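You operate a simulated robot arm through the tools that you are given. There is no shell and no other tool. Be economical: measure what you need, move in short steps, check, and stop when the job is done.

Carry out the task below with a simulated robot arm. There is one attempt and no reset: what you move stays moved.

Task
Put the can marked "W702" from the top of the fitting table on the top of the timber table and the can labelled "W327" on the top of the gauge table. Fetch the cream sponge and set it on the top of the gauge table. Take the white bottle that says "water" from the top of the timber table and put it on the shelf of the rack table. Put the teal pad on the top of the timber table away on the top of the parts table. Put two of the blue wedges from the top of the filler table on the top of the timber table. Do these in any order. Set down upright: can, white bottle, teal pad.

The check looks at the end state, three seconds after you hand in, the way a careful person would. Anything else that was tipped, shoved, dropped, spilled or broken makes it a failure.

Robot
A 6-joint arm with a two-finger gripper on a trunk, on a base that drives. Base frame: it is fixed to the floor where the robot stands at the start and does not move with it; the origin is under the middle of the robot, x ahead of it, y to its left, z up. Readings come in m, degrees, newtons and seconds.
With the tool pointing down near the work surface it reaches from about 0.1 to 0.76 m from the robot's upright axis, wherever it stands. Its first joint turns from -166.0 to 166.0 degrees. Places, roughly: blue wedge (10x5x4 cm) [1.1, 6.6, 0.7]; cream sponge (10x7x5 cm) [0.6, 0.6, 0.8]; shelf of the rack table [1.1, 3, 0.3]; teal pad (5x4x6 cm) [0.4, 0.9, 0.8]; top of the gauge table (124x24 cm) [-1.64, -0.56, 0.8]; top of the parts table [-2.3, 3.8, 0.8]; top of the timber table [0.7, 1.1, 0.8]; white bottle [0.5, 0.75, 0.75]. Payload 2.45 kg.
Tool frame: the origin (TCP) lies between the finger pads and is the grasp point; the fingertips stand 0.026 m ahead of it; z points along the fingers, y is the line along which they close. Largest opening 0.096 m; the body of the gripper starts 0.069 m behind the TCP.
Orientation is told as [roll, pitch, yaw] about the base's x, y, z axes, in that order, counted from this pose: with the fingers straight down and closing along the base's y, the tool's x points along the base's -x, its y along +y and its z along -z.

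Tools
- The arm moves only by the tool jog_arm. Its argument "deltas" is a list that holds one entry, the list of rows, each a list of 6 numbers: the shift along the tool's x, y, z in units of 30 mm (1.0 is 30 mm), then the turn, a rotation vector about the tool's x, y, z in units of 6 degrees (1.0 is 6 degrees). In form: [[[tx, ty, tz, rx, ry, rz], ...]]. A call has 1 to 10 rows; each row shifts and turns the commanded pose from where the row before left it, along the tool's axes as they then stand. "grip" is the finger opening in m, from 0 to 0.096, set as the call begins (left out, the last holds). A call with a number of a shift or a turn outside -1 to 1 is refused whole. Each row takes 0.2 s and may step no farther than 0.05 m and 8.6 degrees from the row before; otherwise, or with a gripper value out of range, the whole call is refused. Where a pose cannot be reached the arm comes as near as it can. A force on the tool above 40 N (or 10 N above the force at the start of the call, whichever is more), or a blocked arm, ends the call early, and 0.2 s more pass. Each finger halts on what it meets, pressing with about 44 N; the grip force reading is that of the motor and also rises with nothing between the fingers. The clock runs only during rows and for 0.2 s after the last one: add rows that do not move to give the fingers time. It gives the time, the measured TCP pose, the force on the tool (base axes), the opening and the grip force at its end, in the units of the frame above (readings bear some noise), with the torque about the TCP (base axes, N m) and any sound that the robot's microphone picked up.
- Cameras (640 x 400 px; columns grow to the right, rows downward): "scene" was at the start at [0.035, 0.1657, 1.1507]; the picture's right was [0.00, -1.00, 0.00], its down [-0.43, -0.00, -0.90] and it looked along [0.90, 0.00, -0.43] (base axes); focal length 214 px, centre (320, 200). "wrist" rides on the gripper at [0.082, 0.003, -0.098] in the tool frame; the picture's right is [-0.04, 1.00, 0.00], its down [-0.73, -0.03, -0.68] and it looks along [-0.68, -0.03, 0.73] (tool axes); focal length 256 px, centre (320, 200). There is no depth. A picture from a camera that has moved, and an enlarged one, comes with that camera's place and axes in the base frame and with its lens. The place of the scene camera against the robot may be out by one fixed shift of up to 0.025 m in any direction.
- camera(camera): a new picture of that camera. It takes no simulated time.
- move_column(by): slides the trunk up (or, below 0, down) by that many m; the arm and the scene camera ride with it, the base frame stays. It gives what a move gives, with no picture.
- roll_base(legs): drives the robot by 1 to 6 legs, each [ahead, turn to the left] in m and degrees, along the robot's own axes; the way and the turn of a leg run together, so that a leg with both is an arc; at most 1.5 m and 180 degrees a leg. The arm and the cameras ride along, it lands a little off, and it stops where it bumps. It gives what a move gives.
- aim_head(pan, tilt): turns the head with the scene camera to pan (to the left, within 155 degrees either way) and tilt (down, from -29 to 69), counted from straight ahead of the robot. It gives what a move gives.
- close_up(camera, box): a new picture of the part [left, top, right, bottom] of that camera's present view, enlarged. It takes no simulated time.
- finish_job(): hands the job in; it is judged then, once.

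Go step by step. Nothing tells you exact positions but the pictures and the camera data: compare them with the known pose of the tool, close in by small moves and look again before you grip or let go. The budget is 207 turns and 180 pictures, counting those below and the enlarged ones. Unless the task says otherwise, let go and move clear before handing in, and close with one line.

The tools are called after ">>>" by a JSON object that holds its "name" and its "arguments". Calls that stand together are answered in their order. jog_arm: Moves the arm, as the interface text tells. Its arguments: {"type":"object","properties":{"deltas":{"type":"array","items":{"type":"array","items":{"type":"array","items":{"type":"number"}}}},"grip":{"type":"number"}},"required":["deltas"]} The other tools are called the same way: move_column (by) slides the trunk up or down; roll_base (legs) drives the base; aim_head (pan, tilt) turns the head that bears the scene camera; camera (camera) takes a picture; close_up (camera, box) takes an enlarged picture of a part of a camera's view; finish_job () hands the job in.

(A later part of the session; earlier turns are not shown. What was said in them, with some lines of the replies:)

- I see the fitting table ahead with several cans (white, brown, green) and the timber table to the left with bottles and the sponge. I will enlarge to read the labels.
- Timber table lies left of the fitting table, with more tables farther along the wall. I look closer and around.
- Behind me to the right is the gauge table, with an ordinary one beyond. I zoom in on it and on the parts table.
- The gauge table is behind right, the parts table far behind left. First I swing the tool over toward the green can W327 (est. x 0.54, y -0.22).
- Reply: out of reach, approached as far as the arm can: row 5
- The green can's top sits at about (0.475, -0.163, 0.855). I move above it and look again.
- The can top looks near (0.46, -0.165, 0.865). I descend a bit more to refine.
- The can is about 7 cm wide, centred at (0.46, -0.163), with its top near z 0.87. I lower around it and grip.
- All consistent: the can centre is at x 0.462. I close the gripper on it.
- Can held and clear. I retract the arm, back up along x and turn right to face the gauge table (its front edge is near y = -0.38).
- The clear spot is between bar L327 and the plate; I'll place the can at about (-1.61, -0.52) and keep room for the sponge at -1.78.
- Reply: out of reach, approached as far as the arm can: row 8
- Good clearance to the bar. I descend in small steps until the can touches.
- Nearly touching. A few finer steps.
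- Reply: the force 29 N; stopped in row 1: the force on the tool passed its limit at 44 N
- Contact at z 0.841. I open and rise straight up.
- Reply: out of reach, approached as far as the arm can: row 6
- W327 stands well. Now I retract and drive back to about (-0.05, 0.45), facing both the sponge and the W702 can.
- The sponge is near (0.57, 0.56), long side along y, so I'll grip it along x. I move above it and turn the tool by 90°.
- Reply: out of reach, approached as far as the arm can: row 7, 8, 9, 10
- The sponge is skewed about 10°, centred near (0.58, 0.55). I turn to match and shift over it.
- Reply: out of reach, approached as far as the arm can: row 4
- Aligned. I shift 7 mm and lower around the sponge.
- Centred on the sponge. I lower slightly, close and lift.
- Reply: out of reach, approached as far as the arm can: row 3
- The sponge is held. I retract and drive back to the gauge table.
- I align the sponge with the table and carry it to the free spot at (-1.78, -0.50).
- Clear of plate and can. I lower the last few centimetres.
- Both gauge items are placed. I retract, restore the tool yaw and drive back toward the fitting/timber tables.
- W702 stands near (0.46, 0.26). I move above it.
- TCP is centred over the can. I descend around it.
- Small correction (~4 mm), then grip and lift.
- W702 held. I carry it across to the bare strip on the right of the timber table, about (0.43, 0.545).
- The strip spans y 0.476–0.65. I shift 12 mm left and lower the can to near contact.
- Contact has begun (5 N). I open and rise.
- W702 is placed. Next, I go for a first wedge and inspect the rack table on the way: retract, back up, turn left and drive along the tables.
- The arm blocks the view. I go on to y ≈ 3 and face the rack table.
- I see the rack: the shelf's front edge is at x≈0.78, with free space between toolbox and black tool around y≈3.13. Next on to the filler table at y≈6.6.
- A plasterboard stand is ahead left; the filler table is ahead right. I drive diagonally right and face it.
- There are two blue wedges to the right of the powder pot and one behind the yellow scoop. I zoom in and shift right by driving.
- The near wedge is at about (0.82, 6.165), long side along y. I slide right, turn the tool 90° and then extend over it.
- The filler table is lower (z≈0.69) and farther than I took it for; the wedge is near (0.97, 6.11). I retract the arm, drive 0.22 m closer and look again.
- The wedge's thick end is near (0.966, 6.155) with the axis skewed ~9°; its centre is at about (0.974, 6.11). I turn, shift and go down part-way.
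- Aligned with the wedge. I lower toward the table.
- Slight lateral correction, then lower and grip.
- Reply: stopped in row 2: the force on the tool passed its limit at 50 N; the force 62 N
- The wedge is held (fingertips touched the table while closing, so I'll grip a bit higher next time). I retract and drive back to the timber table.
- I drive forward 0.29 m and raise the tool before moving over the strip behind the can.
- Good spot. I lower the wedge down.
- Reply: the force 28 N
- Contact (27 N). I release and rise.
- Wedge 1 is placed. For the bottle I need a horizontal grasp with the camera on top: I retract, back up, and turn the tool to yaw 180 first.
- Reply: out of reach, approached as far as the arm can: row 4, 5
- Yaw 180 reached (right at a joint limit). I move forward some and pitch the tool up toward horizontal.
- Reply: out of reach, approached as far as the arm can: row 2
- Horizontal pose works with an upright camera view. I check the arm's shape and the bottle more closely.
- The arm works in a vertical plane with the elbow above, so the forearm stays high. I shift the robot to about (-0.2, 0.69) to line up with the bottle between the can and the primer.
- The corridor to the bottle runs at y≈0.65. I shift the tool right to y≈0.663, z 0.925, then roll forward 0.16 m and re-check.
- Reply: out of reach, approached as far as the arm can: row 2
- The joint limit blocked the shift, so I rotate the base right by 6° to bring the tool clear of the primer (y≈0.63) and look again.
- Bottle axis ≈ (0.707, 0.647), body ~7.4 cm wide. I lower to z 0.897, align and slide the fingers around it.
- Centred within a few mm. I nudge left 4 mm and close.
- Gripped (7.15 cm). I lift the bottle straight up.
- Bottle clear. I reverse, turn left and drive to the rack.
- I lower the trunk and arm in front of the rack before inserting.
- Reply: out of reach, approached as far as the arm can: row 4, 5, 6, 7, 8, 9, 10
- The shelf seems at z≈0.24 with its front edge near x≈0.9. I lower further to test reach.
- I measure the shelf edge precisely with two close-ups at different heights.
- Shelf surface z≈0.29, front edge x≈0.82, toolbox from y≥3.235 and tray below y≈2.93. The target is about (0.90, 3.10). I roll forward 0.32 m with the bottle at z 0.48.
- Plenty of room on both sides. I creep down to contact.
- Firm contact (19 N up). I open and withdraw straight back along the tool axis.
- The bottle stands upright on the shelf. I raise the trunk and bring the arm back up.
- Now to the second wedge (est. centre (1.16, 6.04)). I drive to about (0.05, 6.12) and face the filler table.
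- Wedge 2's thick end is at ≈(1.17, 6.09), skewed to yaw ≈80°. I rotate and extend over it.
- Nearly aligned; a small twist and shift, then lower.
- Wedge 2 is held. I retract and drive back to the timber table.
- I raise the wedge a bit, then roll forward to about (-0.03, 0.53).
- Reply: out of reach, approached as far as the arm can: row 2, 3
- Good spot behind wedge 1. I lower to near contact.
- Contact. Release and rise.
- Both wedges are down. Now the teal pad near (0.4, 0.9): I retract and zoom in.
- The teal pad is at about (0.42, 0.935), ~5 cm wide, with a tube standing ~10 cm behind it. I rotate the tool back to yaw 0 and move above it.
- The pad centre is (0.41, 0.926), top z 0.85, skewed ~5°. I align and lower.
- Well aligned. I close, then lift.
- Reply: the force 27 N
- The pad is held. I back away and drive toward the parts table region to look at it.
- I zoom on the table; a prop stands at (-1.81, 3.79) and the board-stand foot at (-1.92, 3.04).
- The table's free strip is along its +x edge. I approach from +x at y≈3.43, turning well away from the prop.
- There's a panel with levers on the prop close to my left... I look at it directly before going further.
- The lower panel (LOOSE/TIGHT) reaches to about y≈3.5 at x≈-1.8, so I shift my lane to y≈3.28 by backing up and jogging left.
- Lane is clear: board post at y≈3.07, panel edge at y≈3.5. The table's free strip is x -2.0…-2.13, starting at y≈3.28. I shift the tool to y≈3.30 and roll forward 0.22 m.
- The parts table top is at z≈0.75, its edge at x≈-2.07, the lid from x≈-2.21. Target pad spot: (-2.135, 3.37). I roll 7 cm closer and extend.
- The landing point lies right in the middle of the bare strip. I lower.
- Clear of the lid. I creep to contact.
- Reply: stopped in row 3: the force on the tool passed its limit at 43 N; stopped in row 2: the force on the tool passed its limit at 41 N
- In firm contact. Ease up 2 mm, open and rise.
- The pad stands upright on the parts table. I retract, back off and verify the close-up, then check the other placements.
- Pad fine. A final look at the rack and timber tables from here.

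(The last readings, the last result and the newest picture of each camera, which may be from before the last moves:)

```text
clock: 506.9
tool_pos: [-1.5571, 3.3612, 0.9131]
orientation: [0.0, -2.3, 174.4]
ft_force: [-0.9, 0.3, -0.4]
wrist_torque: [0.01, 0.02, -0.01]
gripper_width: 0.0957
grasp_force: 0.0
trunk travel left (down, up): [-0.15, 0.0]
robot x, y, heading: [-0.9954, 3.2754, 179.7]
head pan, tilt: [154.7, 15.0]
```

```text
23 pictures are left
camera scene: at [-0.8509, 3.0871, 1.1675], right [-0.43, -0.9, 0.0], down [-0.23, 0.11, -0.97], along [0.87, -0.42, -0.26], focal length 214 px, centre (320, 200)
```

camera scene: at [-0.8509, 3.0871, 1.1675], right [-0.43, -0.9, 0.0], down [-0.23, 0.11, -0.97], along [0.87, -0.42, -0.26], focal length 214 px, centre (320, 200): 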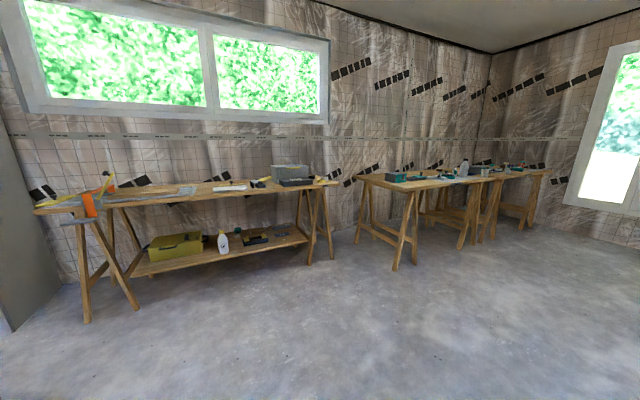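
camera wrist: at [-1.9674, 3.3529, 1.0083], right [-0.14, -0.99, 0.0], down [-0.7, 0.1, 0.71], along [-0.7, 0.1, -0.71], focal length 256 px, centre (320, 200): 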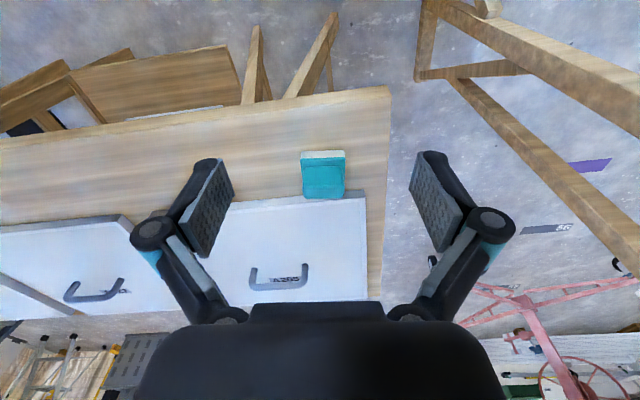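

>>> {"name": "close_up", "arguments": {"camera": "scene", "box": [120, 170, 340, 280]}}

>>> {"name": "close_up", "arguments": {"camera": "scene", "box": [350, 140, 560, 260]}}

```text
2.91 times, centred on (230, 225) of scene
camera zoom: at [-0.8509, 3.0871, 1.1675], right [-0.43, -0.9, 0.0], down [-0.23, 0.11, -0.97], along [0.87, -0.42, -0.26], focal length 624 px, centre (582, 127)
```

zoom: 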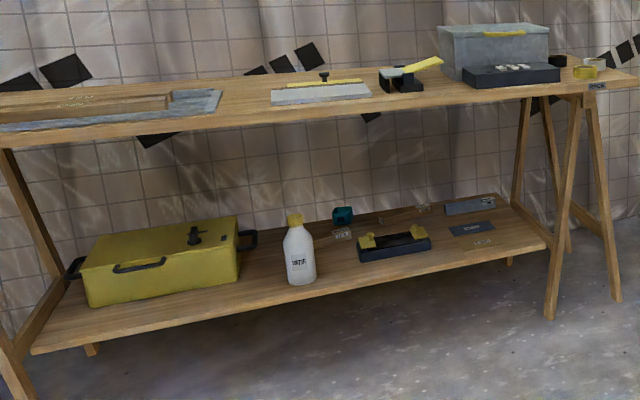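

```text
3.05 times, centred on (455, 200) of scene
camera zoom: at [-0.8509, 3.0871, 1.1675], right [-0.43, -0.9, 0.0], down [-0.23, 0.11, -0.97], along [0.87, -0.42, -0.26], focal length 654 px, centre (-91, 200)
```

zoom: 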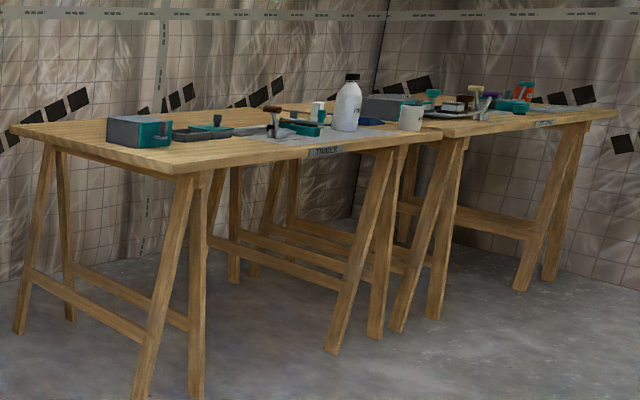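

Everything is where it should be: the bottle is upright on the shelf, and the can and wedges are on the timber table. The earlier views show the can and sponge on the gauge table and the pad on the parts table. I hand in.

>>> {"name": "finish_job", "arguments": {}}

```text
The job is handed in.
```

All the items are at their destinations: W702 and two blue wedges on the timber table, W327 and the cream sponge on the gauge table, the water bottle upright on the rack shelf, and the teal pad upright on the parts table.
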